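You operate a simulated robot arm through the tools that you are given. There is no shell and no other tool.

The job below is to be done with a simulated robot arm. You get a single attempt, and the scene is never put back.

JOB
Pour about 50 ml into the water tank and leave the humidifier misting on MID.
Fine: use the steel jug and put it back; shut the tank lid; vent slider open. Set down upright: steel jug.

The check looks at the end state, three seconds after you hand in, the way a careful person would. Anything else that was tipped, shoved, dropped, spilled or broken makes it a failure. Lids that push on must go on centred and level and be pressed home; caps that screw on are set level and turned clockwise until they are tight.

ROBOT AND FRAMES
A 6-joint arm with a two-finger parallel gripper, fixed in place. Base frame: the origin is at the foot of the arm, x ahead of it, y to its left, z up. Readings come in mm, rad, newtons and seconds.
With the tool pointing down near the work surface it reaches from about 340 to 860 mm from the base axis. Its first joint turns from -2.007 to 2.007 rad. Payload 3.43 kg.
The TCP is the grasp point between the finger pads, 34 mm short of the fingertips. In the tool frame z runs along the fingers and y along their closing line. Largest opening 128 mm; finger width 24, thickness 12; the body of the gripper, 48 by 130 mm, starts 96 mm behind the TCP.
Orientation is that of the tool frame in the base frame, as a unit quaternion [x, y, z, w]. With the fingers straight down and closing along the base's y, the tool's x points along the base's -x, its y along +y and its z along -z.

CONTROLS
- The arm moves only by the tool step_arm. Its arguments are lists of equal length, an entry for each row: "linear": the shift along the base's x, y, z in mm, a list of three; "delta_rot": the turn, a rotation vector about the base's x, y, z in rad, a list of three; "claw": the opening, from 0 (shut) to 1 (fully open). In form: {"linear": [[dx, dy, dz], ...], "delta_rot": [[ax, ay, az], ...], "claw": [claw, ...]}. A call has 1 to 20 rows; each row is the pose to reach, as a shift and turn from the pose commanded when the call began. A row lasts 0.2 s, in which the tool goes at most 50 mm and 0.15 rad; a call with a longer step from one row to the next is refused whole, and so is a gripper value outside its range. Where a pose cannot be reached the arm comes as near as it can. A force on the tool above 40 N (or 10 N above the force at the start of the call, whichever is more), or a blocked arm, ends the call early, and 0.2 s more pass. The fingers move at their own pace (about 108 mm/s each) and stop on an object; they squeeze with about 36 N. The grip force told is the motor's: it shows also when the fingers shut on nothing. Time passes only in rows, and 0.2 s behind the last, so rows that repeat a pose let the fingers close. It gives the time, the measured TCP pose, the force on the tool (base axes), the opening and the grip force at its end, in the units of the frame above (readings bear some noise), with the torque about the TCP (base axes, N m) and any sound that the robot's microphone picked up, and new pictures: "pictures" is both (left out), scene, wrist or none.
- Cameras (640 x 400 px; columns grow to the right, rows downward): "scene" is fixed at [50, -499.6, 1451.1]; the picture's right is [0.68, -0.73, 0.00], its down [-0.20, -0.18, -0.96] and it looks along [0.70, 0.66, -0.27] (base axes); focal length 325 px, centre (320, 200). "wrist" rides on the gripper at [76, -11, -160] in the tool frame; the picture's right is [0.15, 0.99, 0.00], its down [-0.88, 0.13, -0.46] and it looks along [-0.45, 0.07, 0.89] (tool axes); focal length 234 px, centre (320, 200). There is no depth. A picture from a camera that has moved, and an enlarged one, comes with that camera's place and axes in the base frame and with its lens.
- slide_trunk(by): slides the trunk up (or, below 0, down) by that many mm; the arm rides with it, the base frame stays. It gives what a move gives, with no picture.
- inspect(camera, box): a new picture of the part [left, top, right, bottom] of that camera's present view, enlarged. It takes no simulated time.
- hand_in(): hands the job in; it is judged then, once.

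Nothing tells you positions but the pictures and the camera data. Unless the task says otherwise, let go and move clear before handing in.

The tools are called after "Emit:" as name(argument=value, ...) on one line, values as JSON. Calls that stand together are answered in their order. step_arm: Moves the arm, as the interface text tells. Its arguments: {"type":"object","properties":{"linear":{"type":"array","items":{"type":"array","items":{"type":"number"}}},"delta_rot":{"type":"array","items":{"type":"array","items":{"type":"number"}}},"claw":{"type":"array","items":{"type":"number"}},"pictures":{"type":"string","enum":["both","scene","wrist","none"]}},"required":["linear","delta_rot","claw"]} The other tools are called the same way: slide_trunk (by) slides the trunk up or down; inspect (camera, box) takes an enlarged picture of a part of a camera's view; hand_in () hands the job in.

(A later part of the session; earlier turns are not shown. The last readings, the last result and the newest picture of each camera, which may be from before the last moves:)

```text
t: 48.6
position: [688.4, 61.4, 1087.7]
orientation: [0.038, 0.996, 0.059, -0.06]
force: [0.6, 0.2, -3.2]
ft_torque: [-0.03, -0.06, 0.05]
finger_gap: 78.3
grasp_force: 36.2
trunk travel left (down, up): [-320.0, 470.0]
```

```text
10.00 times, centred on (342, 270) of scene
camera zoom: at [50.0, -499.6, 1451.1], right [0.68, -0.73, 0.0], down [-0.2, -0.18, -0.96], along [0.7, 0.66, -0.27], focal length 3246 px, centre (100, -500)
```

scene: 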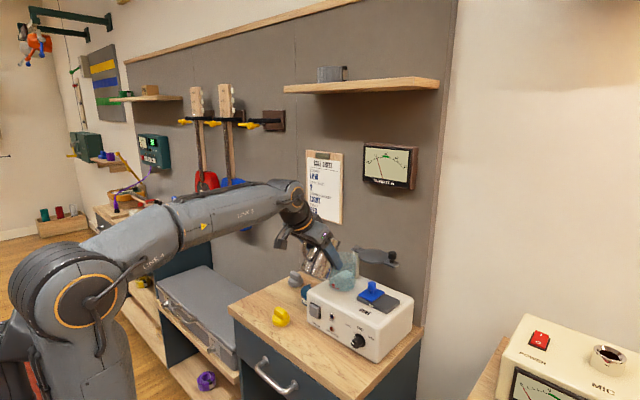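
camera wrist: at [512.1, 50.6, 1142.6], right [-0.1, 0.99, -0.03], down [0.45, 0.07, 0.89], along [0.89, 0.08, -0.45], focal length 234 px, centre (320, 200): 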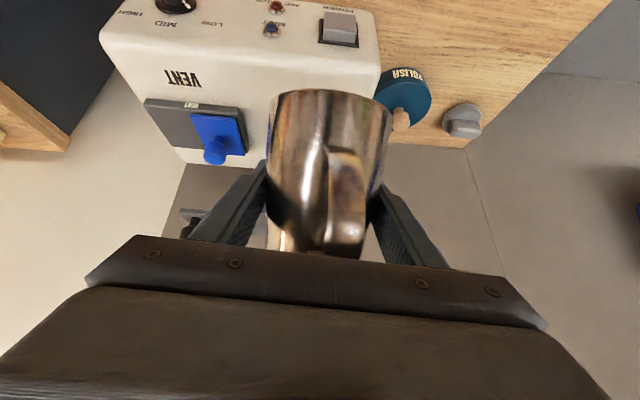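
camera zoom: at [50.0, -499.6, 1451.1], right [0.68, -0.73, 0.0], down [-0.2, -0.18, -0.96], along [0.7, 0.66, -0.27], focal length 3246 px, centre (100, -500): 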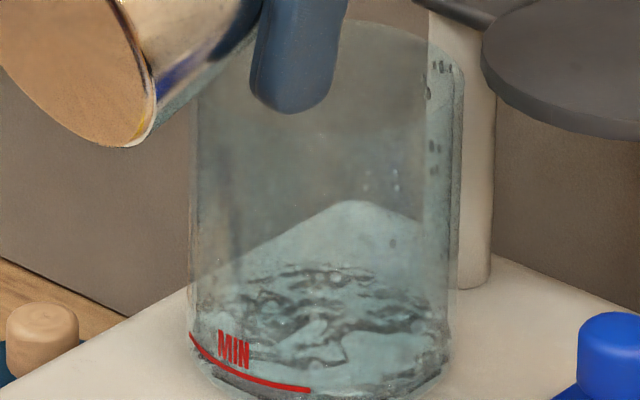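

The surface is now visible near the MIN mark. I'll take weight readings and a closer look at the level.

Emit:
step_arm(linear=[[0, 0, 0]], delta_rot=[[0, 0, 0]], claw=[0.3], pictures="none")

Emit:
step_arm(linear=[[0, 0, 0]], delta_rot=[[0, 0, 0]], claw=[0.3], pictures="none")

Emit:
step_arm(linear=[[0, 0, 0]], delta_rot=[[0, 0, 0]], claw=[0.3], pictures="none")

Emit:
step_arm(linear=[[0, 0, 0]], delta_rot=[[0, 0, 0]], claw=[0.3], pictures="none")

Emit:
step_arm(linear=[[0, 0, 0]], delta_rot=[[0, 0, 0]], claw=[0.3], pictures="none")

Emit:
step_arm(linear=[[0, 0, 0]], delta_rot=[[0, 0, 0]], claw=[0.3], pictures="none")

Emit:
inspect(camera="scene", box=[324, 268, 360, 296])

```text
t: 49.0
position: [688.0, 61.8, 1088.5]
orientation: [0.037, 0.996, 0.058, -0.059]
force: [0.0, -0.7, -3.7]
ft_torque: [-0.01, -0.05, 0.02]
finger_gap: 78.3
grasp_force: 35.6
trunk travel left (down, up): [-320.0, 470.0]
```

```text
t: 49.4
position: [688.4, 61.2, 1089.2]
orientation: [0.038, 0.996, 0.058, -0.059]
force: [-0.8, 0.0, -3.1]
ft_torque: [-0.03, -0.06, 0.01]
finger_gap: 78.4
grasp_force: 36.3
trunk travel left (down, up): [-320.0, 470.0]
```

```text
t: 49.8
position: [688.2, 62.9, 1088.0]
orientation: [0.038, 0.996, 0.058, -0.058]
force: [0.9, -0.1, -3.2]
ft_torque: [0.03, -0.09, 0.01]
finger_gap: 78.4
grasp_force: 36.0
trunk travel left (down, up): [-320.0, 470.0]
```

```text
t: 50.2
position: [687.9, 63.1, 1088.8]
orientation: [0.037, 0.996, 0.06, -0.06]
force: [0.2, 0.4, -2.1]
ft_torque: [0.04, -0.08, -0.02]
finger_gap: 78.7
grasp_force: 35.9
trunk travel left (down, up): [-320.0, 470.0]
```

```text
t: 50.6
position: [689.0, 61.8, 1088.1]
orientation: [0.038, 0.996, 0.059, -0.059]
force: [-0.4, 0.3, -3.0]
ft_torque: [0.0, -0.07, -0.06]
finger_gap: 78.3
grasp_force: 36.0
trunk travel left (down, up): [-320.0, 470.0]
```

```text
t: 51.0
position: [688.2, 62.5, 1089.5]
orientation: [0.037, 0.996, 0.059, -0.06]
force: [0.1, -0.8, -2.8]
ft_torque: [-0.01, -0.04, -0.01]
finger_gap: 78.5
grasp_force: 36.1
trunk travel left (down, up): [-320.0, 470.0]
```

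```text
14.29 times, centred on (342, 282) of scene
camera zoom: at [50.0, -499.6, 1451.1], right [0.68, -0.73, 0.0], down [-0.2, -0.18, -0.96], along [0.7, 0.66, -0.27], focal length 4637 px, centre (6, -971)
```

zoom: 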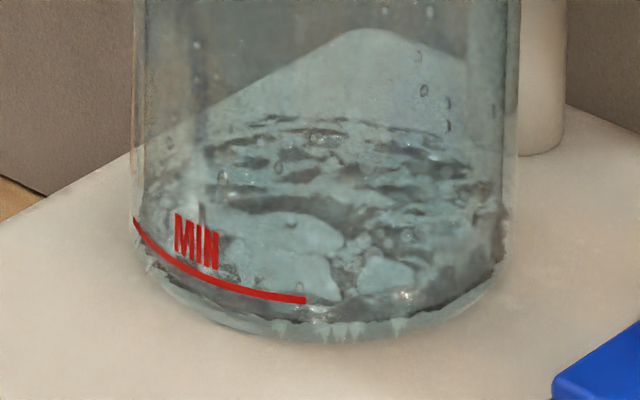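

By weight and geometry roughly 30–50 ml is in. I'll let the surface calm down and measure again.

Emit:
step_arm(linear=[[0, 0, 0], [0, 0, 0], [0, 0, 0], [0, 0, 0], [0, 0, 0], [0, 0, 0], [0, 0, 0], [0, 0, 0], [0, 0, 0], [0, 0, 0]], delta_rot=[[0, 0, 0], [0, 0, 0], [0, 0, 0], [0, 0, 0], [0, 0, 0], [0, 0, 0], [0, 0, 0], [0, 0, 0], [0, 0, 0], [0, 0, 0]], claw=[0.3, 0.3, 0.3, 0.3, 0.3, 0.3, 0.3, 0.3, 0.3, 0.3], pictures="none")

Emit:
inspect(camera="scene", box=[324, 268, 360, 296])

Emit:
inspect(camera="scene", box=[320, 245, 370, 300])

```text
t: 53.2
position: [688.8, 61.9, 1088.5]
orientation: [0.037, 0.996, 0.059, -0.06]
force: [-0.2, 0.1, -3.4]
ft_torque: [0.03, -0.06, -0.04]
finger_gap: 78.4
grasp_force: 36.5
trunk travel left (down, up): [-320.0, 470.0]
```

```text
14.29 times, centred on (342, 282) of scene
camera zoom: at [50.0, -499.6, 1451.1], right [0.68, -0.73, 0.0], down [-0.2, -0.18, -0.96], along [0.7, 0.66, -0.27], focal length 4637 px, centre (6, -971)
```

zoom: 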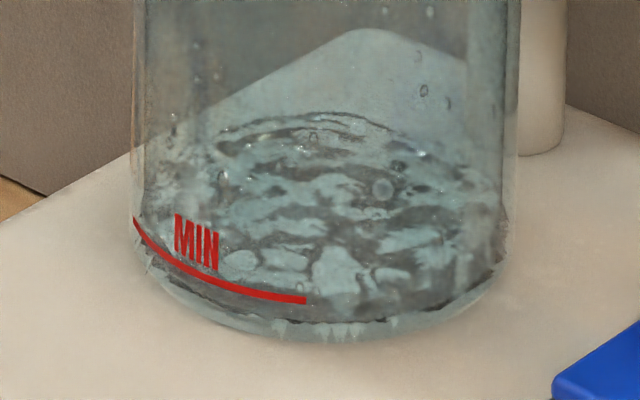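

```text
7.27 times, centred on (345, 272) of scene
camera zoom: at [50.0, -499.6, 1451.1], right [0.68, -0.73, 0.0], down [-0.2, -0.18, -0.96], along [0.7, 0.66, -0.27], focal length 2360 px, centre (138, -327)
```

zoom: 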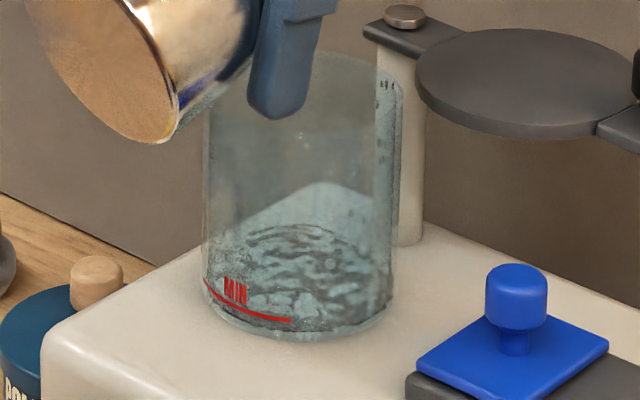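

Geometry of the jug tilt (about 8.5 ml per degree over about 6°) suggests around 50 ml; the picture is ambiguous. I'll collect more weight readings to decide.

Emit:
step_arm(linear=[[0, 0, 0]], delta_rot=[[0, 0, 0]], claw=[0.3], pictures="none")

Emit:
step_arm(linear=[[0, 0, 0]], delta_rot=[[0, 0, 0]], claw=[0.3], pictures="none")

Emit:
step_arm(linear=[[0, 0, 0]], delta_rot=[[0, 0, 0]], claw=[0.3], pictures="none")

Emit:
step_arm(linear=[[0, 0, 0]], delta_rot=[[0, 0, 0]], claw=[0.3], pictures="none")

Emit:
step_arm(linear=[[0, 0, 0]], delta_rot=[[0, 0, 0]], claw=[0.3], pictures="none")

Emit:
step_arm(linear=[[0, 0, 0]], delta_rot=[[0, 0, 0]], claw=[0.3], pictures="none")

Emit:
step_arm(linear=[[0, 0, 0]], delta_rot=[[0, 0, 0]], claw=[0.3], pictures="none")

Emit:
step_arm(linear=[[0, 0, 0]], delta_rot=[[0, 0, 0]], claw=[0.3], pictures="none")

Emit:
step_arm(linear=[[0, 0, 0]], delta_rot=[[0, 0, 0]], claw=[0.3], pictures="none")

Emit:
step_arm(linear=[[0, 0, 0]], delta_rot=[[0, 0, 0]], claw=[0.3], pictures="none")

Emit:
inspect(camera="scene", box=[324, 268, 360, 296])

```text
t: 53.6
position: [688.5, 62.8, 1088.8]
orientation: [0.038, 0.996, 0.059, -0.059]
force: [-0.3, 0.4, -3.2]
ft_torque: [0.01, -0.03, 0.0]
finger_gap: 78.4
grasp_force: 35.7
trunk travel left (down, up): [-320.0, 470.0]
```

```text
t: 54.0
position: [688.9, 62.5, 1087.8]
orientation: [0.037, 0.996, 0.058, -0.058]
force: [-0.4, -0.6, -3.1]
ft_torque: [0.02, -0.05, -0.03]
finger_gap: 78.6
grasp_force: 36.4
trunk travel left (down, up): [-320.0, 470.0]
```

```text
t: 54.4
position: [687.1, 62.1, 1089.2]
orientation: [0.038, 0.996, 0.059, -0.059]
force: [-0.1, 0.0, -2.6]
ft_torque: [0.01, -0.01, -0.02]
finger_gap: 78.4
grasp_force: 34.9
trunk travel left (down, up): [-320.0, 470.0]
```

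```text
t: 54.8
position: [688.0, 61.9, 1087.8]
orientation: [0.038, 0.996, 0.058, -0.059]
force: [0.1, -0.2, -2.2]
ft_torque: [0.02, -0.07, 0.0]
finger_gap: 78.6
grasp_force: 36.1
trunk travel left (down, up): [-320.0, 470.0]
```

```text
t: 55.2
position: [688.5, 60.9, 1089.6]
orientation: [0.037, 0.996, 0.059, -0.06]
force: [0.1, 0.0, -2.1]
ft_torque: [-0.03, -0.05, 0.0]
finger_gap: 78.4
grasp_force: 36.1
trunk travel left (down, up): [-320.0, 470.0]
```

```text
t: 55.6
position: [689.6, 61.9, 1087.7]
orientation: [0.037, 0.996, 0.058, -0.059]
force: [-0.2, -0.2, -2.9]
ft_torque: [0.03, -0.04, 0.0]
finger_gap: 78.4
grasp_force: 36.1
trunk travel left (down, up): [-320.0, 470.0]
```

```text
t: 56.0
position: [688.1, 61.7, 1088.5]
orientation: [0.037, 0.996, 0.059, -0.059]
force: [-0.2, 0.8, -3.6]
ft_torque: [-0.01, -0.06, 0.01]
finger_gap: 78.6
grasp_force: 36.5
trunk travel left (down, up): [-320.0, 470.0]
```

```text
t: 56.4
position: [687.5, 63.4, 1087.9]
orientation: [0.037, 0.996, 0.059, -0.058]
force: [0.3, -0.3, -2.3]
ft_torque: [0.02, -0.04, -0.01]
finger_gap: 78.3
grasp_force: 36.5
trunk travel left (down, up): [-320.0, 470.0]
```

```text
t: 56.8
position: [688.6, 62.8, 1087.3]
orientation: [0.037, 0.996, 0.058, -0.06]
force: [-0.3, 0.3, -3.8]
ft_torque: [-0.05, -0.05, 0.02]
finger_gap: 78.5
grasp_force: 35.8
trunk travel left (down, up): [-320.0, 470.0]
```

```text
t: 57.2
position: [688.5, 61.5, 1088.4]
orientation: [0.038, 0.996, 0.06, -0.059]
force: [-0.9, -0.1, -2.5]
ft_torque: [0.0, -0.06, 0.01]
finger_gap: 78.4
grasp_force: 36.1
trunk travel left (down, up): [-320.0, 470.0]
```

```text
14.29 times, centred on (342, 282) of scene
camera zoom: at [50.0, -499.6, 1451.1], right [0.68, -0.73, 0.0], down [-0.2, -0.18, -0.96], along [0.7, 0.66, -0.27], focal length 4637 px, centre (6, -971)
```

zoom: 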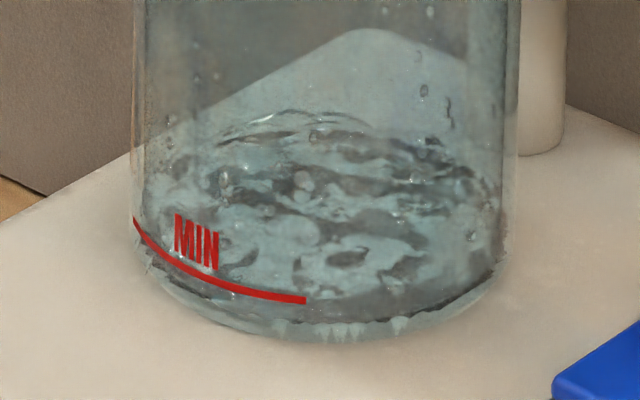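

Weight drop averages 0.49 N (about 50 ml), while the level picture suggests slightly less. I'll add a tiny bit more (about 0.7°), then hold.

Emit:
step_arm(linear=[[0.1, 0, 0.2], [0.2, 0, 0.4], [0.2, 0, 0.4], [0.2, 0, 0.4], [0.2, 0, 0.4], [0.2, 0, 0.4], [0.2, 0, 0.4], [0.2, 0, 0.4]], delta_rot=[[0.001, 0.006, 0], [0.0015, 0.012, 0], [0.0015, 0.012, 0], [0.0015, 0.012, 0], [0.0015, 0.012, 0], [0.0015, 0.012, 0], [0.0015, 0.012, 0], [0.0015, 0.012, 0]], claw=[0.3, 0.3, 0.3, 0.3, 0.3, 0.3, 0.3, 0.3], pictures="none")

Emit:
inspect(camera="scene", box=[320, 245, 370, 300])

```text
t: 59.0
position: [687.9, 61.6, 1089.2]
orientation: [0.039, 0.995, 0.059, -0.066]
force: [-0.4, -0.4, -3.7]
ft_torque: [-0.02, -0.04, -0.01]
finger_gap: 78.4
grasp_force: 35.9
trunk travel left (down, up): [-320.0, 470.0]
```

```text
7.27 times, centred on (345, 272) of scene
camera zoom: at [50.0, -499.6, 1451.1], right [0.68, -0.73, 0.0], down [-0.2, -0.18, -0.96], along [0.7, 0.66, -0.27], focal length 2360 px, centre (138, -327)
```

zoom: 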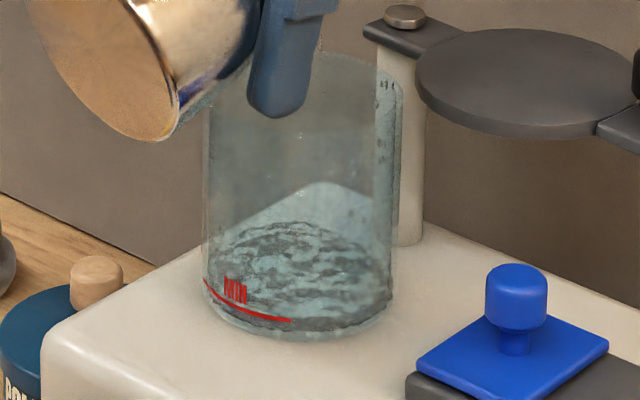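

The level is now up at about the MIN line or above. Stopping the pour: tilting the jug back up while rising.

Emit:
step_arm(linear=[[-2, 0, 6], [-4, 0, 14], [-6, 0, 24], [-8, 0, 34], [-8, 0, 44], [-8, 0, 50]], delta_rot=[[-0.015, -0.125, 0], [-0.03, -0.25, 0], [-0.045, -0.375, 0], [-0.06, -0.5, 0], [-0.075, -0.625, 0], [-0.09, -0.749, 0]], claw=[0.3, 0.3, 0.3, 0.3, 0.3, 0.3], pictures="none")

Emit:
inspect(camera="scene", box=[290, 200, 400, 300])

Emit:
inspect(camera="scene", box=[324, 268, 360, 296])

```text
t: 60.4
position: [683.0, 60.4, 1137.7]
orientation: [0.016, 0.952, 0.025, 0.305]
force: [0.3, 0.0, -3.7]
ft_torque: [0.0, -0.03, 0.0]
finger_gap: 78.3
grasp_force: 36.1
trunk travel left (down, up): [-320.0, 470.0]
```

```text
4.00 times, centred on (345, 250) of scene
camera zoom: at [50.0, -499.6, 1451.1], right [0.68, -0.73, 0.0], down [-0.2, -0.18, -0.96], along [0.7, 0.66, -0.27], focal length 1298 px, centre (220, 0)
```

zoom: 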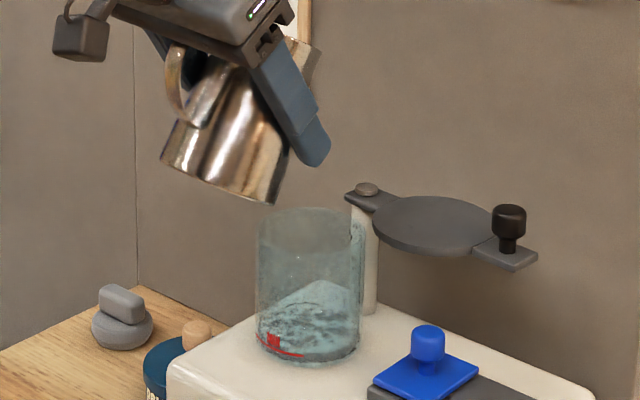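

```text
14.29 times, centred on (342, 282) of scene
camera zoom: at [50.0, -499.6, 1451.1], right [0.68, -0.73, 0.0], down [-0.2, -0.18, -0.96], along [0.7, 0.66, -0.27], focal length 4637 px, centre (6, -971)
```

zoom: 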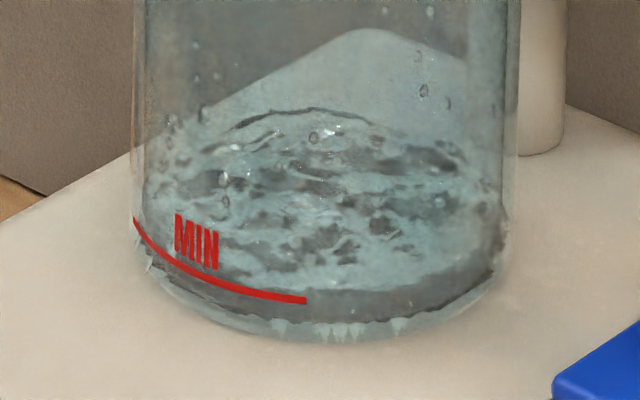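

Level now looks slightly above MIN and nothing was spilled. Now carrying the jug back toward its place, righting it on the way.

Emit:
step_arm(linear=[[0, 8, 0], [-1, 24, 0], [-2, 46, 0], [-3, 70, 0], [-4, 94, 0], [-5, 118, 0], [-6, 142, 0], [-7, 166, 0], [-8, 188, 0], [-9, 206, 0], [-9, 220, 0], [-9, 227.6, 0], [-9, 227.6, 0]], delta_rot=[[0, 0, 0], [0, 0, 0], [0, 0, 0], [0, 0, 0], [-0.008, -0.07, 0], [-0.017, -0.14, 0], [-0.026, -0.21, 0], [-0.034, -0.28, 0], [-0.042, -0.35, 0], [-0.051, -0.42, 0], [-0.057, -0.47, 0], [-0.0615, -0.507, 0], [-0.0615, -0.507, 0]], claw=[0.3, 0.3, 0.3, 0.3, 0.3, 0.3, 0.3, 0.3, 0.3, 0.3, 0.3, 0.3, 0.3])

```text
t: 63.2
position: [671.6, 290.3, 1139.5]
orientation: [-0.001, 0.845, 0.0, 0.534]
force: [-0.4, 0.0, -3.8]
ft_torque: [-0.01, -0.06, -0.01]
finger_gap: 78.6
grasp_force: 36.0
trunk travel left (down, up): [-320.0, 470.0]
camera wrist: at [495.1, 278.8, 1139.9], right [-0.06, 0.99, -0.13], down [-0.03, 0.13, 0.99], along [1.0, 0.07, 0.03], focal length 234 px, centre (320, 200)
```

scene: 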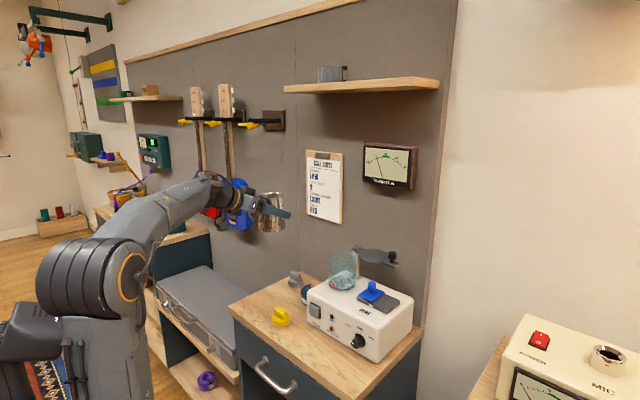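
wrist: 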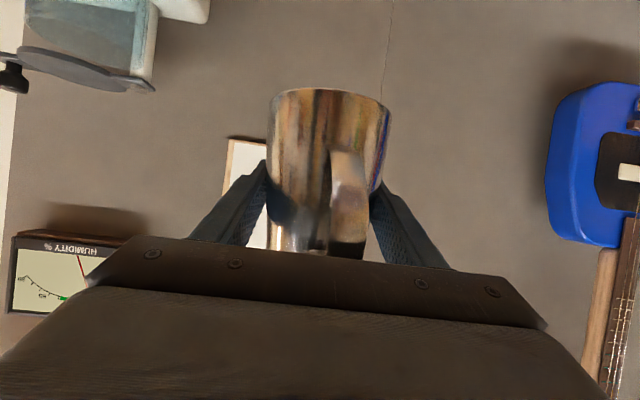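

Jug upright, held as before. Lowering to where the wrist camera sees the tank from the side, for a level check.

Emit:
step_arm(linear=[[0, 0, -15], [0.5, -0.5, -40], [1, -1, -70], [1.5, -1.5, -100], [2, -2, -130], [2.4, -2, -160], [2.4, -2, -185], [2.4, -2, -198], [2.4, -2, -202], [2.4, -2, -202]], delta_rot=[[0, 0, 0], [0, 0, 0], [0, 0, 0], [0, 0, 0], [0, 0, 0], [0, 0, 0], [0, 0, 0], [0, 0, 0], [0, 0, 0], [0, 0, 0]], claw=[0.3, 0.3, 0.3, 0.3, 0.3, 0.3, 0.3, 0.3, 0.3, 0.3])

Emit:
inspect(camera="wrist", box=[0, 130, 150, 290])

Emit:
inspect(camera="scene", box=[324, 268, 360, 296])

```text
t: 65.4
position: [673.2, 287.2, 938.4]
orientation: [0.0, 0.845, -0.001, 0.534]
force: [0.3, -0.1, -2.1]
ft_torque: [0.0, 0.01, 0.0]
finger_gap: 78.3
grasp_force: 35.9
trunk travel left (down, up): [-320.0, 470.0]
camera wrist: at [496.8, 276.7, 938.0], right [-0.06, 0.99, -0.13], down [-0.03, 0.13, 0.99], along [1.0, 0.07, 0.02], focal length 234 px, centre (320, 200)
```

scene: 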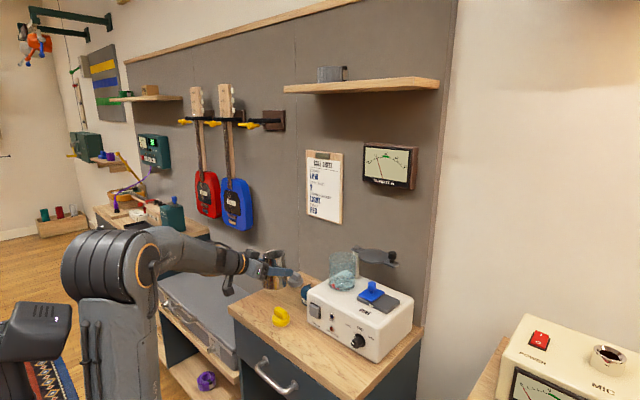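
wrist: 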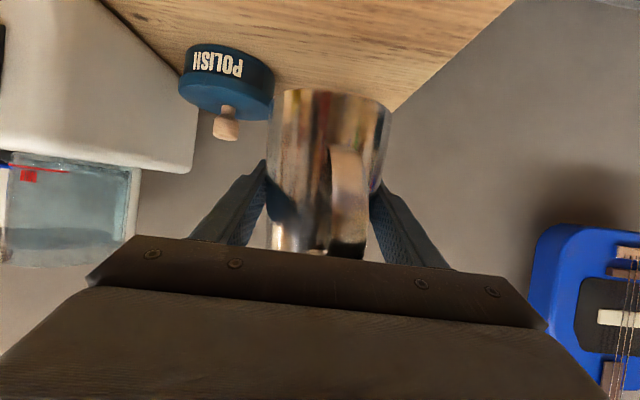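

```text
2.50 times, centred on (75, 210) of wrist
camera zoom: at [496.8, 276.7, 938.0], right [-0.06, 0.99, -0.13], down [-0.03, 0.13, 0.99], along [1.0, 0.07, 0.02], focal length 585 px, centre (932, 175)
```

zoom: 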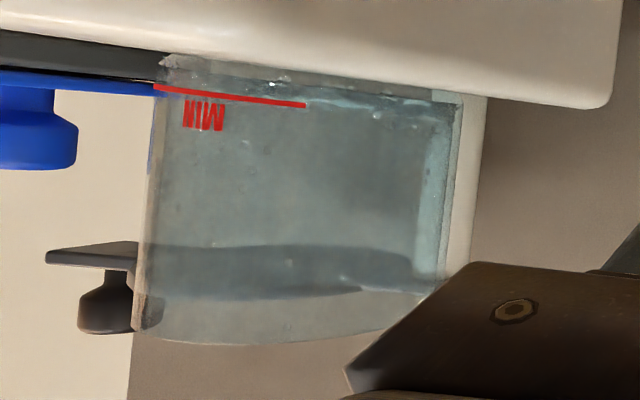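

```text
14.29 times, centred on (342, 282) of scene
camera zoom: at [50.0, -499.6, 1451.1], right [0.68, -0.73, 0.0], down [-0.2, -0.18, -0.96], along [0.7, 0.66, -0.27], focal length 4637 px, centre (6, -971)
```

zoom: 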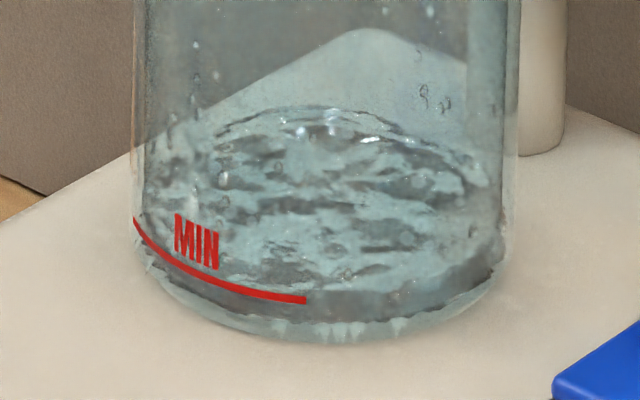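

Emit:
inspect(camera="wrist", box=[20, 145, 130, 190])

Emit:
step_arm(linear=[[0, 0, -4], [0, 0, -8], [0, 0, -8]], delta_rot=[[0, 0, 0], [0, 0, 0], [0, 0, 0]], claw=[0.3, 0.3, 0.3], pictures="none")

Emit:
step_arm(linear=[[0, 0, 0], [0, 0, 0], [0, 0, 0], [0, 0, 0], [0, 0, 0]], delta_rot=[[0, 0, 0], [0, 0, 0], [0, 0, 0], [0, 0, 0], [0, 0, 0]], claw=[0.3, 0.3, 0.3, 0.3, 0.3], pictures="none")

Emit:
inspect(camera="wrist", box=[20, 145, 130, 190])

```text
5.82 times, centred on (75, 168) of wrist
camera zoom: at [496.8, 276.7, 938.0], right [-0.06, 0.99, -0.13], down [-0.03, 0.13, 0.99], along [1.0, 0.07, 0.02], focal length 1362 px, centre (1746, 389)
```

zoom: 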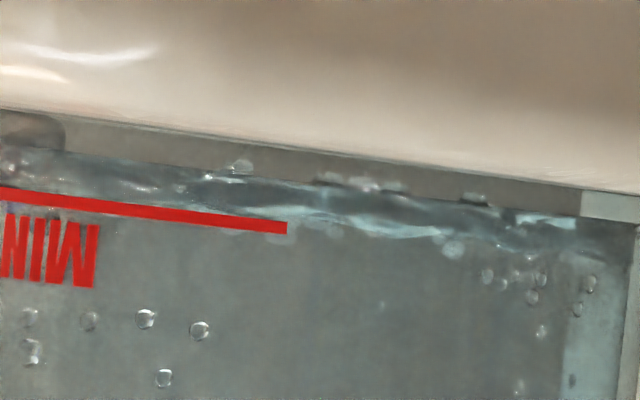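

```text
t: 66.2
position: [672.3, 287.5, 928.2]
orientation: [0.001, 0.845, -0.001, 0.535]
force: [0.1, -0.8, -2.5]
ft_torque: [-0.01, -0.02, -0.02]
finger_gap: 78.5
grasp_force: 36.6
trunk travel left (down, up): [-320.0, 470.0]
```

```text
t: 67.4
position: [673.2, 286.4, 927.3]
orientation: [0.0, 0.845, 0.0, 0.535]
force: [-0.4, 0.3, -3.2]
ft_torque: [0.0, 0.02, -0.05]
finger_gap: 78.6
grasp_force: 36.2
trunk travel left (down, up): [-320.0, 470.0]
```

```text
5.82 times, centred on (75, 168) of wrist
camera zoom: at [497.1, 276.7, 929.2], right [-0.06, 0.99, -0.13], down [-0.03, 0.13, 0.99], along [1.0, 0.07, 0.02], focal length 1362 px, centre (1746, 389)
```

zoom: 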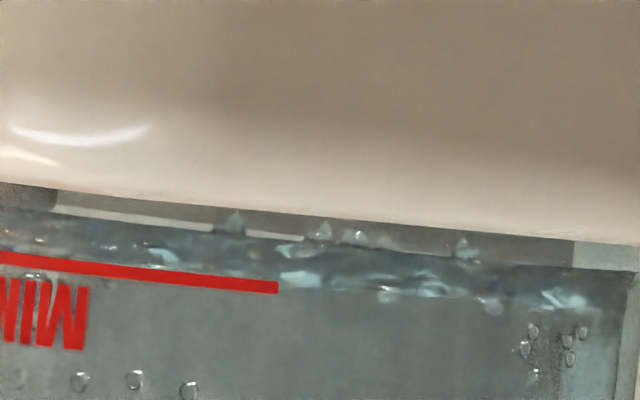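

From this side view the water is about 7 mm deep, right at MIN: I estimate about 38–43 ml poured, a bit short of 50. I'll go back and add roughly 10 ml more, retracing the same path.

Emit:
step_arm(linear=[[0, 0, 12], [0, 0, 35], [0, 0, 65], [0, 0, 95], [0, 0, 125], [0, 0, 155], [0, 0, 180], [0, 0, 198], [0, 0, 208], [0, 0, 210]], delta_rot=[[0, 0, 0], [0, 0, 0], [0, 0, 0], [0, 0, 0], [0, 0, 0], [0, 0, 0], [0, 0, 0], [0, 0, 0], [0, 0, 0], [0, 0, 0]], claw=[0.3, 0.3, 0.3, 0.3, 0.3, 0.3, 0.3, 0.3, 0.3, 0.3], pictures="none")

Emit:
step_arm(linear=[[0, -8, 0], [1, -22, 0], [2, -40, 0], [3, -62, 0], [4, -86, 0], [5, -110, 0], [6, -134, 0], [7, -158, 0], [8, -180, 0], [9, -200, 0], [10, -214, 0], [10, -223, 0], [10, -226.5, 0], [10, -226.5, 0]], delta_rot=[[0, 0, 0], [0.0075, 0.06, 0], [0.015, 0.125, 0], [0.023, 0.19, 0], [0.031, 0.255, 0], [0.039, 0.32, 0], [0.047, 0.385, 0], [0.055, 0.45, 0], [0.0615, 0.507, 0], [0.0615, 0.507, 0], [0.0615, 0.507, 0], [0.0615, 0.507, 0], [0.0615, 0.507, 0], [0.0615, 0.507, 0]], claw=[0.3, 0.3, 0.3, 0.3, 0.3, 0.3, 0.3, 0.3, 0.3, 0.3, 0.3, 0.3, 0.3, 0.3], pictures="scene")

```text
t: 69.6
position: [675.2, 288.9, 1138.7]
orientation: [0.001, 0.845, -0.001, 0.534]
force: [0.4, 0.3, -2.9]
ft_torque: [0.01, -0.01, 0.0]
finger_gap: 78.3
grasp_force: 35.8
trunk travel left (down, up): [-320.0, 470.0]
```

```text
t: 72.6
position: [684.7, 59.5, 1138.7]
orientation: [0.016, 0.952, 0.025, 0.304]
force: [0.0, 0.3, -2.5]
ft_torque: [0.04, -0.02, 0.0]
finger_gap: 78.2
grasp_force: 35.7
trunk travel left (down, up): [-320.0, 470.0]
```

scene: 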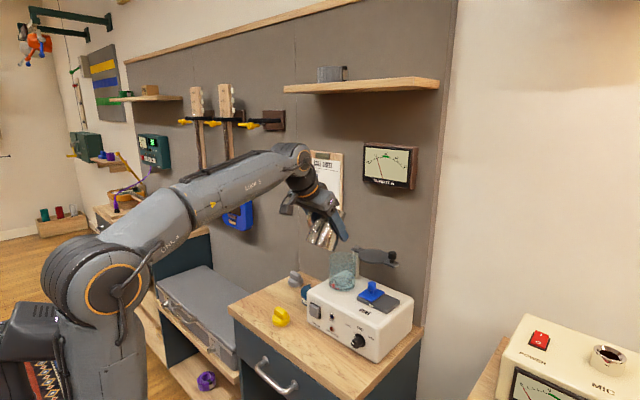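

Emit:
step_arm(linear=[[0, 0, -5], [0, 0.5, -12], [0, 1, -20], [0.5, 1, -28], [1, 1, -35], [2, 1.5, -41], [3, 1.5, -46], [3, 1.5, -50], [3, 1.5, -50], [3, 1.5, -50]], delta_rot=[[0.012, 0.1, 0], [0.024, 0.2, 0], [0.036, 0.3, 0], [0.048, 0.4, 0], [0.06, 0.5, 0], [0.07, 0.58, 0], [0.077, 0.64, 0], [0.082, 0.68, 0], [0.085, 0.705, 0], [0.085, 0.705, 0]], claw=[0.3, 0.3, 0.3, 0.3, 0.3, 0.3, 0.3, 0.3, 0.3, 0.3], pictures="none")

Emit:
inspect(camera="scene", box=[310, 225, 380, 295])

```text
t: 74.8
position: [686.3, 61.7, 1089.1]
orientation: [0.036, 0.997, 0.057, -0.043]
force: [0.1, 0.6, -4.2]
ft_torque: [-0.01, -0.07, 0.0]
finger_gap: 78.4
grasp_force: 35.6
trunk travel left (down, up): [-320.0, 470.0]
```

```text
5.71 times, centred on (345, 260) of scene
camera zoom: at [50.0, -499.6, 1451.1], right [0.68, -0.73, 0.0], down [-0.2, -0.18, -0.96], along [0.7, 0.66, -0.27], focal length 1855 px, centre (177, -143)
```

zoom: 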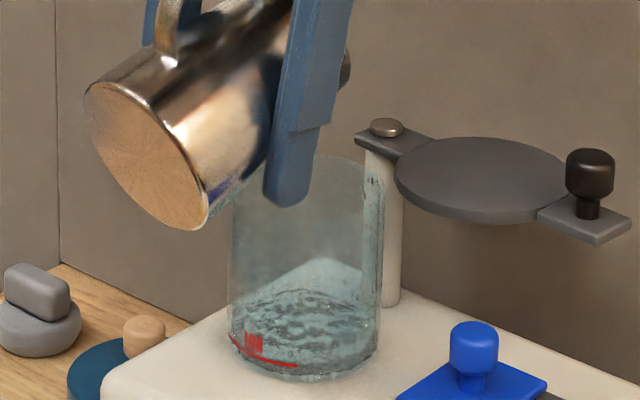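

Emit:
step_arm(linear=[[0.3, 0, 0.2], [0.5, 0, 0.5], [0.8, 0, 0.8], [1, 0, 1.1], [1.2, 0, 1.4], [1.4, 0, 1.7], [1.5, 0, 2], [1.5, 0, 2], [1.5, 0, 2], [1.5, 0, 2], [1.5, 0, 2], [1.5, 0, 2], [1.5, 0, 2], [1.5, 0, 2], [1.5, 0, 2]], delta_rot=[[0.001, 0.01, 0], [0.002, 0.02, 0], [0.004, 0.03, 0], [0.005, 0.04, 0], [0.006, 0.05, 0], [0.007, 0.06, 0], [0.0085, 0.07, 0], [0.0085, 0.07, 0], [0.0085, 0.07, 0], [0.0085, 0.07, 0], [0.0085, 0.07, 0], [0.0085, 0.07, 0], [0.0085, 0.07, 0], [0.0085, 0.07, 0], [0.0085, 0.07, 0]], claw=[0.3, 0.3, 0.3, 0.3, 0.3, 0.3, 0.3, 0.3, 0.3, 0.3, 0.3, 0.3, 0.3, 0.3, 0.3], pictures="none")

Emit:
inspect(camera="scene", box=[310, 225, 380, 295])

Emit:
inspect(camera="scene", box=[324, 268, 360, 296])

```text
t: 78.0
position: [688.5, 61.9, 1088.4]
orientation: [0.039, 0.994, 0.061, -0.077]
force: [0.4, -0.3, -2.8]
ft_torque: [0.02, -0.04, 0.0]
finger_gap: 78.6
grasp_force: 35.8
trunk travel left (down, up): [-320.0, 470.0]
```

```text
5.71 times, centred on (345, 260) of scene
camera zoom: at [50.0, -499.6, 1451.1], right [0.68, -0.73, 0.0], down [-0.2, -0.18, -0.96], along [0.7, 0.66, -0.27], focal length 1855 px, centre (177, -143)
```

zoom: 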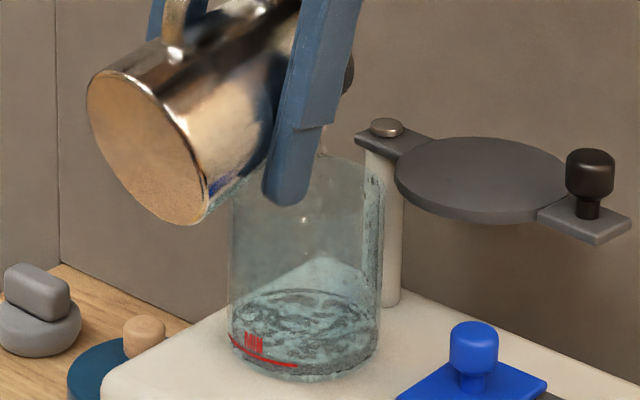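

```text
14.29 times, centred on (342, 282) of scene
camera zoom: at [50.0, -499.6, 1451.1], right [0.68, -0.73, 0.0], down [-0.2, -0.18, -0.96], along [0.7, 0.66, -0.27], focal length 4637 px, centre (6, -971)
```

zoom: 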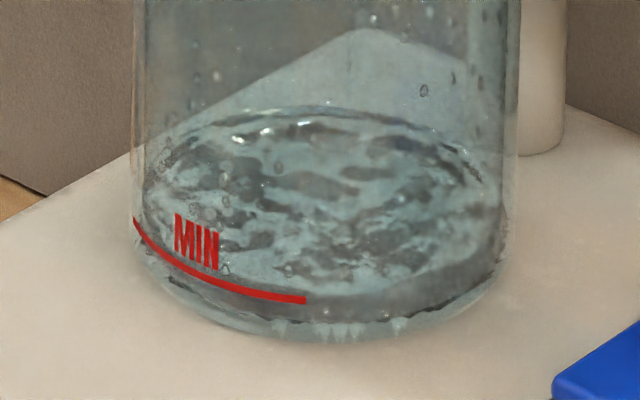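

The level is now visibly above MIN (about 9–10 mm deep), consistent with about 45–52 ml. Righting the jug now and heading back.

Emit:
step_arm(linear=[[-2, 0, 6], [-4, 0, 14], [-6, 0, 24], [-6, 0, 34], [-6, 0, 44], [-6, 0, 50]], delta_rot=[[-0.015, -0.125, 0], [-0.03, -0.25, 0], [-0.045, -0.375, 0], [-0.06, -0.5, 0], [-0.075, -0.625, 0], [-0.0935, -0.77, 0]], claw=[0.3, 0.3, 0.3, 0.3, 0.3, 0.3], pictures="none")

Emit:
step_arm(linear=[[0, 8, 0], [-1, 24, 0], [-2, 46, 0], [-3, 70, 0], [-4, 94, 0], [-5, 118, 0], [-6, 142, 0], [-7, 166, 0], [-8, 188, 0], [-9, 206, 0], [-9, 220, 0], [-9, 227.6, 0], [-9, 227.6, 0]], delta_rot=[[0, 0, 0], [0, 0, 0], [0, 0, 0], [0, 0, 0], [-0.008, -0.07, 0], [-0.017, -0.14, 0], [-0.026, -0.21, 0], [-0.034, -0.28, 0], [-0.042, -0.35, 0], [-0.051, -0.42, 0], [-0.057, -0.47, 0], [-0.0615, -0.51, 0], [-0.0615, -0.51, 0]], claw=[0.3, 0.3, 0.3, 0.3, 0.3, 0.3, 0.3, 0.3, 0.3, 0.3, 0.3, 0.3, 0.3], pictures="scene")

```text
t: 79.4
position: [683.6, 62.9, 1139.6]
orientation: [0.016, 0.953, 0.024, 0.302]
force: [0.5, 0.5, -3.6]
ft_torque: [0.02, -0.04, 0.03]
finger_gap: 78.2
grasp_force: 36.4
trunk travel left (down, up): [-320.0, 470.0]
```

```text
t: 82.2
position: [672.5, 288.8, 1140.9]
orientation: [0.0, 0.846, 0.0, 0.534]
force: [0.5, -0.3, -2.2]
ft_torque: [0.02, 0.03, -0.02]
finger_gap: 78.3
grasp_force: 36.1
trunk travel left (down, up): [-320.0, 470.0]
```

scene: 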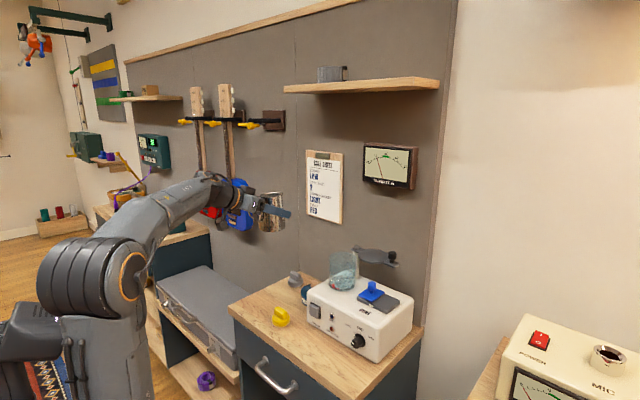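

Emit:
step_arm(linear=[[0, 0, -15], [0.5, 0, -40], [1, 0, -70], [1.5, -0.5, -100], [1.5, -0.5, -130], [1.5, -0.5, -160], [1.5, -0.5, -187], [1.5, -0.5, -205], [1.5, -0.5, -212], [1.5, -0.5, -212], [1.5, -0.5, -212], [1.5, -0.5, -212]], delta_rot=[[0, 0, 0], [0, 0, 0], [0, 0, 0], [0, 0, 0], [0, 0, 0], [0, 0, 0], [0, 0, 0], [0, 0, 0], [0, 0, 0], [0, 0, 0], [0, 0, 0], [0, 0, 0]], claw=[0.3, 0.3, 0.3, 0.3, 0.3, 0.3, 0.3, 0.3, 0.3, 0.3, 0.3, 0.3], pictures="none")

Emit:
inspect(camera="wrist", box=[20, 145, 130, 190])

Emit:
inspect(camera="wrist", box=[200, 60, 460, 260])

```text
t: 84.8
position: [675.3, 288.8, 927.1]
orientation: [0.0, 0.846, 0.0, 0.533]
force: [0.2, 0.6, -3.3]
ft_torque: [0.0, 0.02, -0.04]
finger_gap: 78.1
grasp_force: 36.0
trunk travel left (down, up): [-320.0, 470.0]
```

```text
5.82 times, centred on (75, 168) of wrist
camera zoom: at [498.4, 278.4, 928.6], right [-0.06, 0.99, -0.13], down [-0.03, 0.13, 0.99], along [1.0, 0.07, 0.02], focal length 1362 px, centre (1746, 389)
```

zoom: 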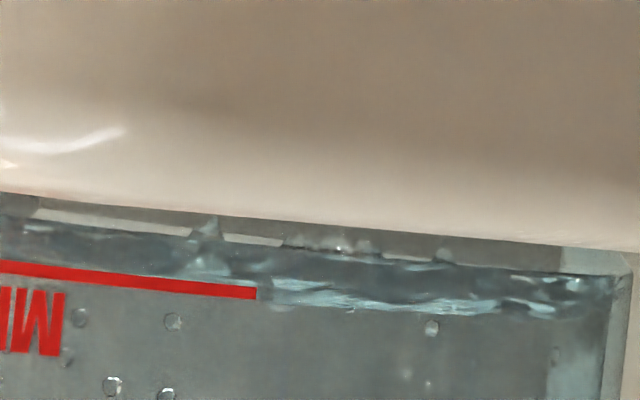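

```text
2.00 times, centred on (330, 160) of wrist
camera zoom: at [498.4, 278.4, 928.6], right [-0.06, 0.99, -0.13], down [-0.03, 0.13, 0.99], along [1.0, 0.07, 0.02], focal length 468 px, centre (300, 280)
```

zoom: 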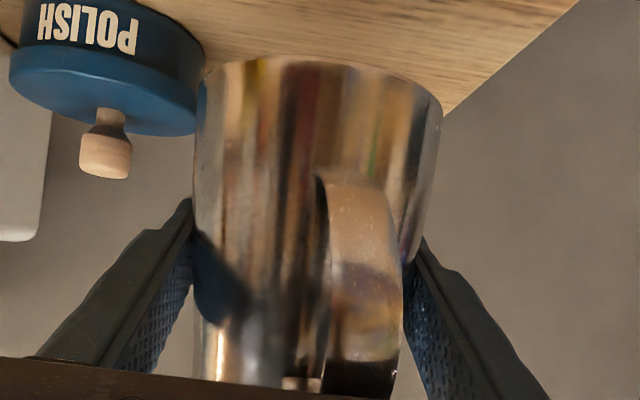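

The level is a little above MIN; I judge about 46 ml, which I accept as about 50 ml. Setting the jug down at its original spot.

Emit:
step_arm(linear=[[-0.5, -0.5, -12], [-1, -0.5, -26], [-1, -0.5, -38], [-1, -0.5, -44], [-1, -0.5, -48], [-1, -0.5, -50], [-1, -0.5, -50]], delta_rot=[[0, 0, 0], [0, 0, 0], [0, 0, 0], [0, 0, 0], [0, 0, 0], [0, 0, 0], [0, 0, 0]], claw=[0.3, 0.3, 0.3, 0.3, 0.3, 0.3, 0.3])

Emit:
inspect(camera="scene", box=[200, 220, 340, 330])

```text
t: 86.4
position: [673.5, 288.8, 878.9]
orientation: [0.0, 0.846, -0.001, 0.533]
force: [0.6, -1.0, 0.0]
ft_torque: [0.03, -0.06, -0.09]
finger_gap: 78.2
grasp_force: 36.2
trunk travel left (down, up): [-320.0, 470.0]
camera wrist: at [497.0, 278.9, 880.0], right [-0.06, 0.99, -0.13], down [-0.03, 0.13, 0.99], along [1.0, 0.07, 0.02], focal length 234 px, centre (320, 200)
```

scene: 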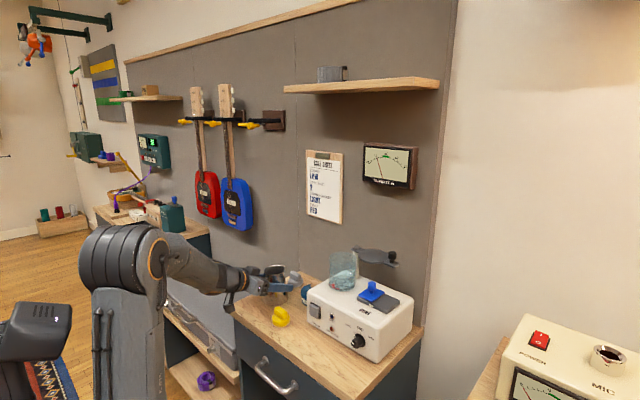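
wrist: 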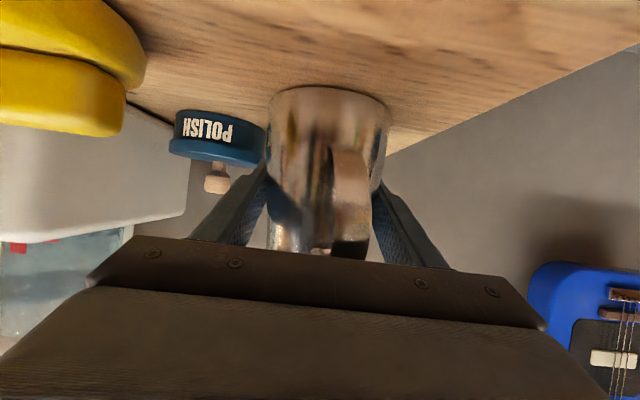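

```text
3.64 times, centred on (270, 275) of scene
camera zoom: at [50.0, -499.6, 1451.1], right [0.68, -0.73, 0.0], down [-0.2, -0.18, -0.96], along [0.7, 0.66, -0.27], focal length 1180 px, centre (502, -73)
```

zoom: 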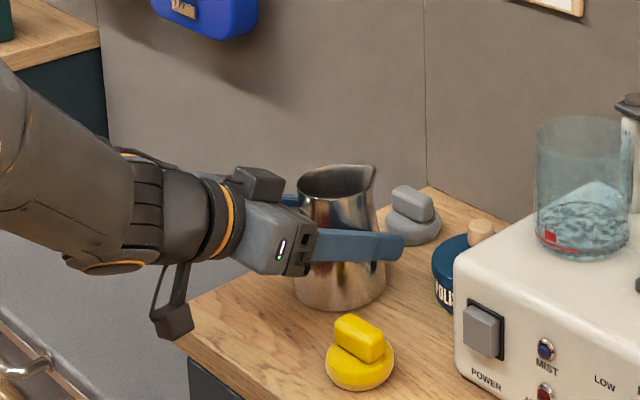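

The weight has been taken by the counter and the jug matches its original place. Releasing and rising straight up.

Emit:
step_arm(linear=[[0, 0, 0], [0, 0, 0], [0, 0, 0], [0, 0, 0], [0, 0, 0]], delta_rot=[[0, 0, 0], [0, 0, 0], [0, 0, 0], [0, 0, 0], [0, 0, 0]], claw=[0.65, 0.72, 0.8, 0.88, 0.88])

Emit:
inspect(camera="scene", box=[200, 220, 340, 330])

```text
t: 87.6
position: [674.4, 289.1, 878.2]
orientation: [0.001, 0.845, -0.001, 0.534]
force: [0.7, 0.5, 1.1]
ft_torque: [0.01, -0.05, 0.0]
finger_gap: 112.7
grasp_force: 0.0
trunk travel left (down, up): [-320.0, 470.0]
camera wrist: at [496.9, 279.0, 879.8], right [-0.06, 0.99, -0.13], down [-0.03, 0.13, 0.99], along [1.0, 0.07, 0.02], focal length 234 px, centre (320, 200)
```

scene: 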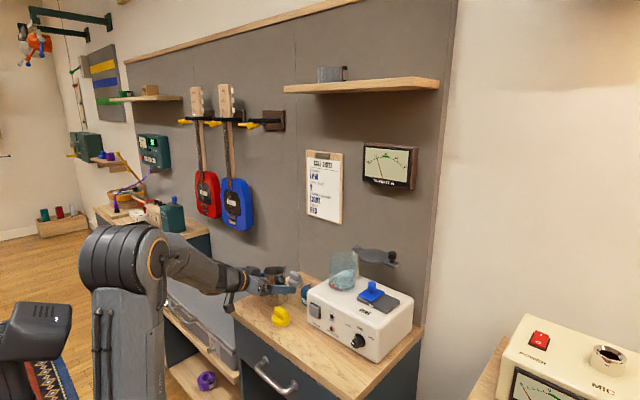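
wrist: 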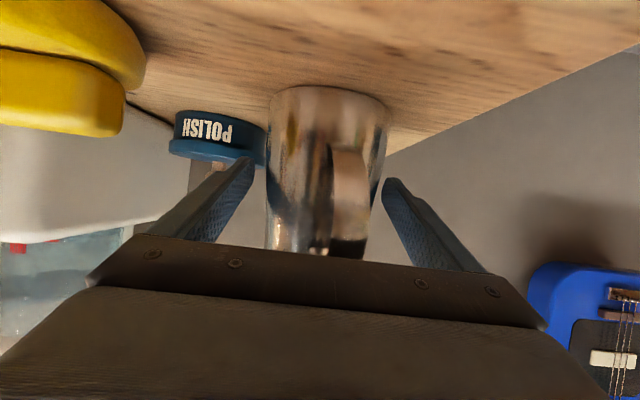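

```text
3.64 times, centred on (270, 275) of scene
camera zoom: at [50.0, -499.6, 1451.1], right [0.68, -0.73, 0.0], down [-0.2, -0.18, -0.96], along [0.7, 0.66, -0.27], focal length 1180 px, centre (502, -73)
```

zoom: 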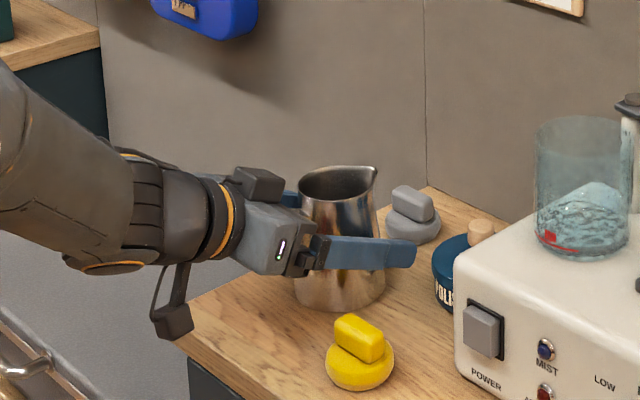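

The jug stands upright on its own. Rising away.

Emit:
step_arm(linear=[[0, 0, 15], [0, 0, 40], [0, 0, 75], [0, 0, 115], [0, 0, 155], [0, 0, 195], [0, 0, 235], [0, 0, 265], [0, 0, 280]], delta_rot=[[0, 0, 0], [0, 0, 0], [0, 0, 0], [0, 0, 0], [0, 0, 0], [0, 0.1, 0], [0, 0.2, 0], [0, 0.33, 0], [0, 0.48, 0]], claw=[0.88, 0.88, 0.88, 0.88, 0.88, 0.88, 0.88, 0.6, 0.4])

Emit:
inspect(camera="scene", box=[230, 230, 430, 360])

```text
t: 89.6
position: [674.6, 289.3, 1158.6]
orientation: [0.0, 0.948, 0.0, 0.317]
force: [-0.6, -0.1, 0.4]
ft_torque: [0.02, 0.02, 0.02]
finger_gap: 51.3
grasp_force: 0.0
trunk travel left (down, up): [-320.0, 470.0]
camera wrist: at [517.4, 278.4, 1241.8], right [-0.12, 0.99, -0.09], down [0.43, 0.13, 0.89], along [0.89, 0.07, -0.44], focal length 234 px, centre (320, 200)
```

scene: 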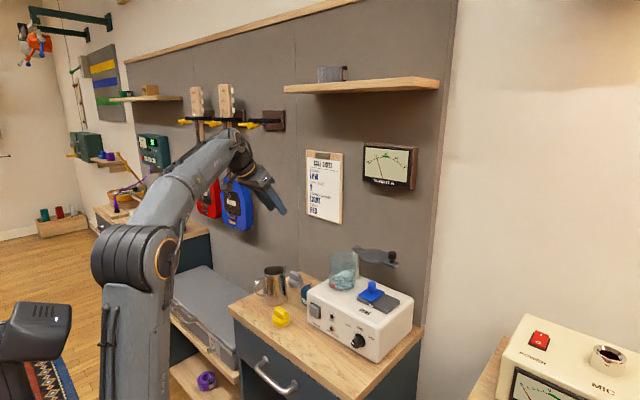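
wrist: 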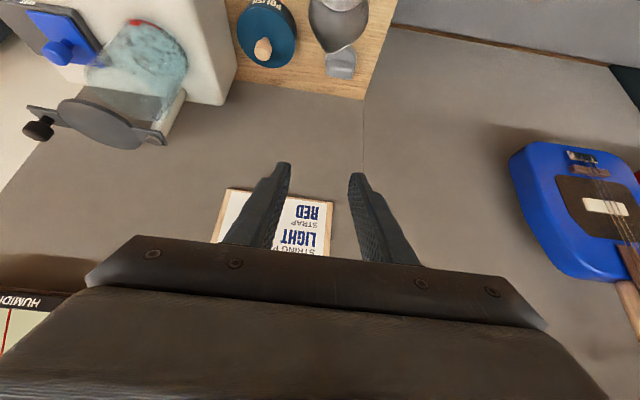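

```text
3.08 times, centred on (330, 295) of scene
camera zoom: at [50.0, -499.6, 1451.1], right [0.68, -0.73, 0.0], down [-0.2, -0.18, -0.96], along [0.7, 0.66, -0.27], focal length 999 px, centre (289, -92)
```

zoom: 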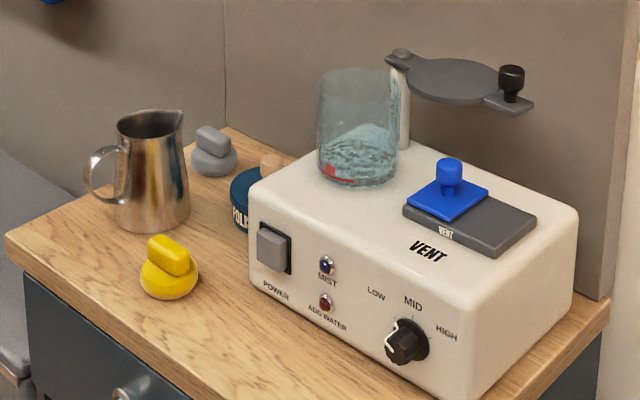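

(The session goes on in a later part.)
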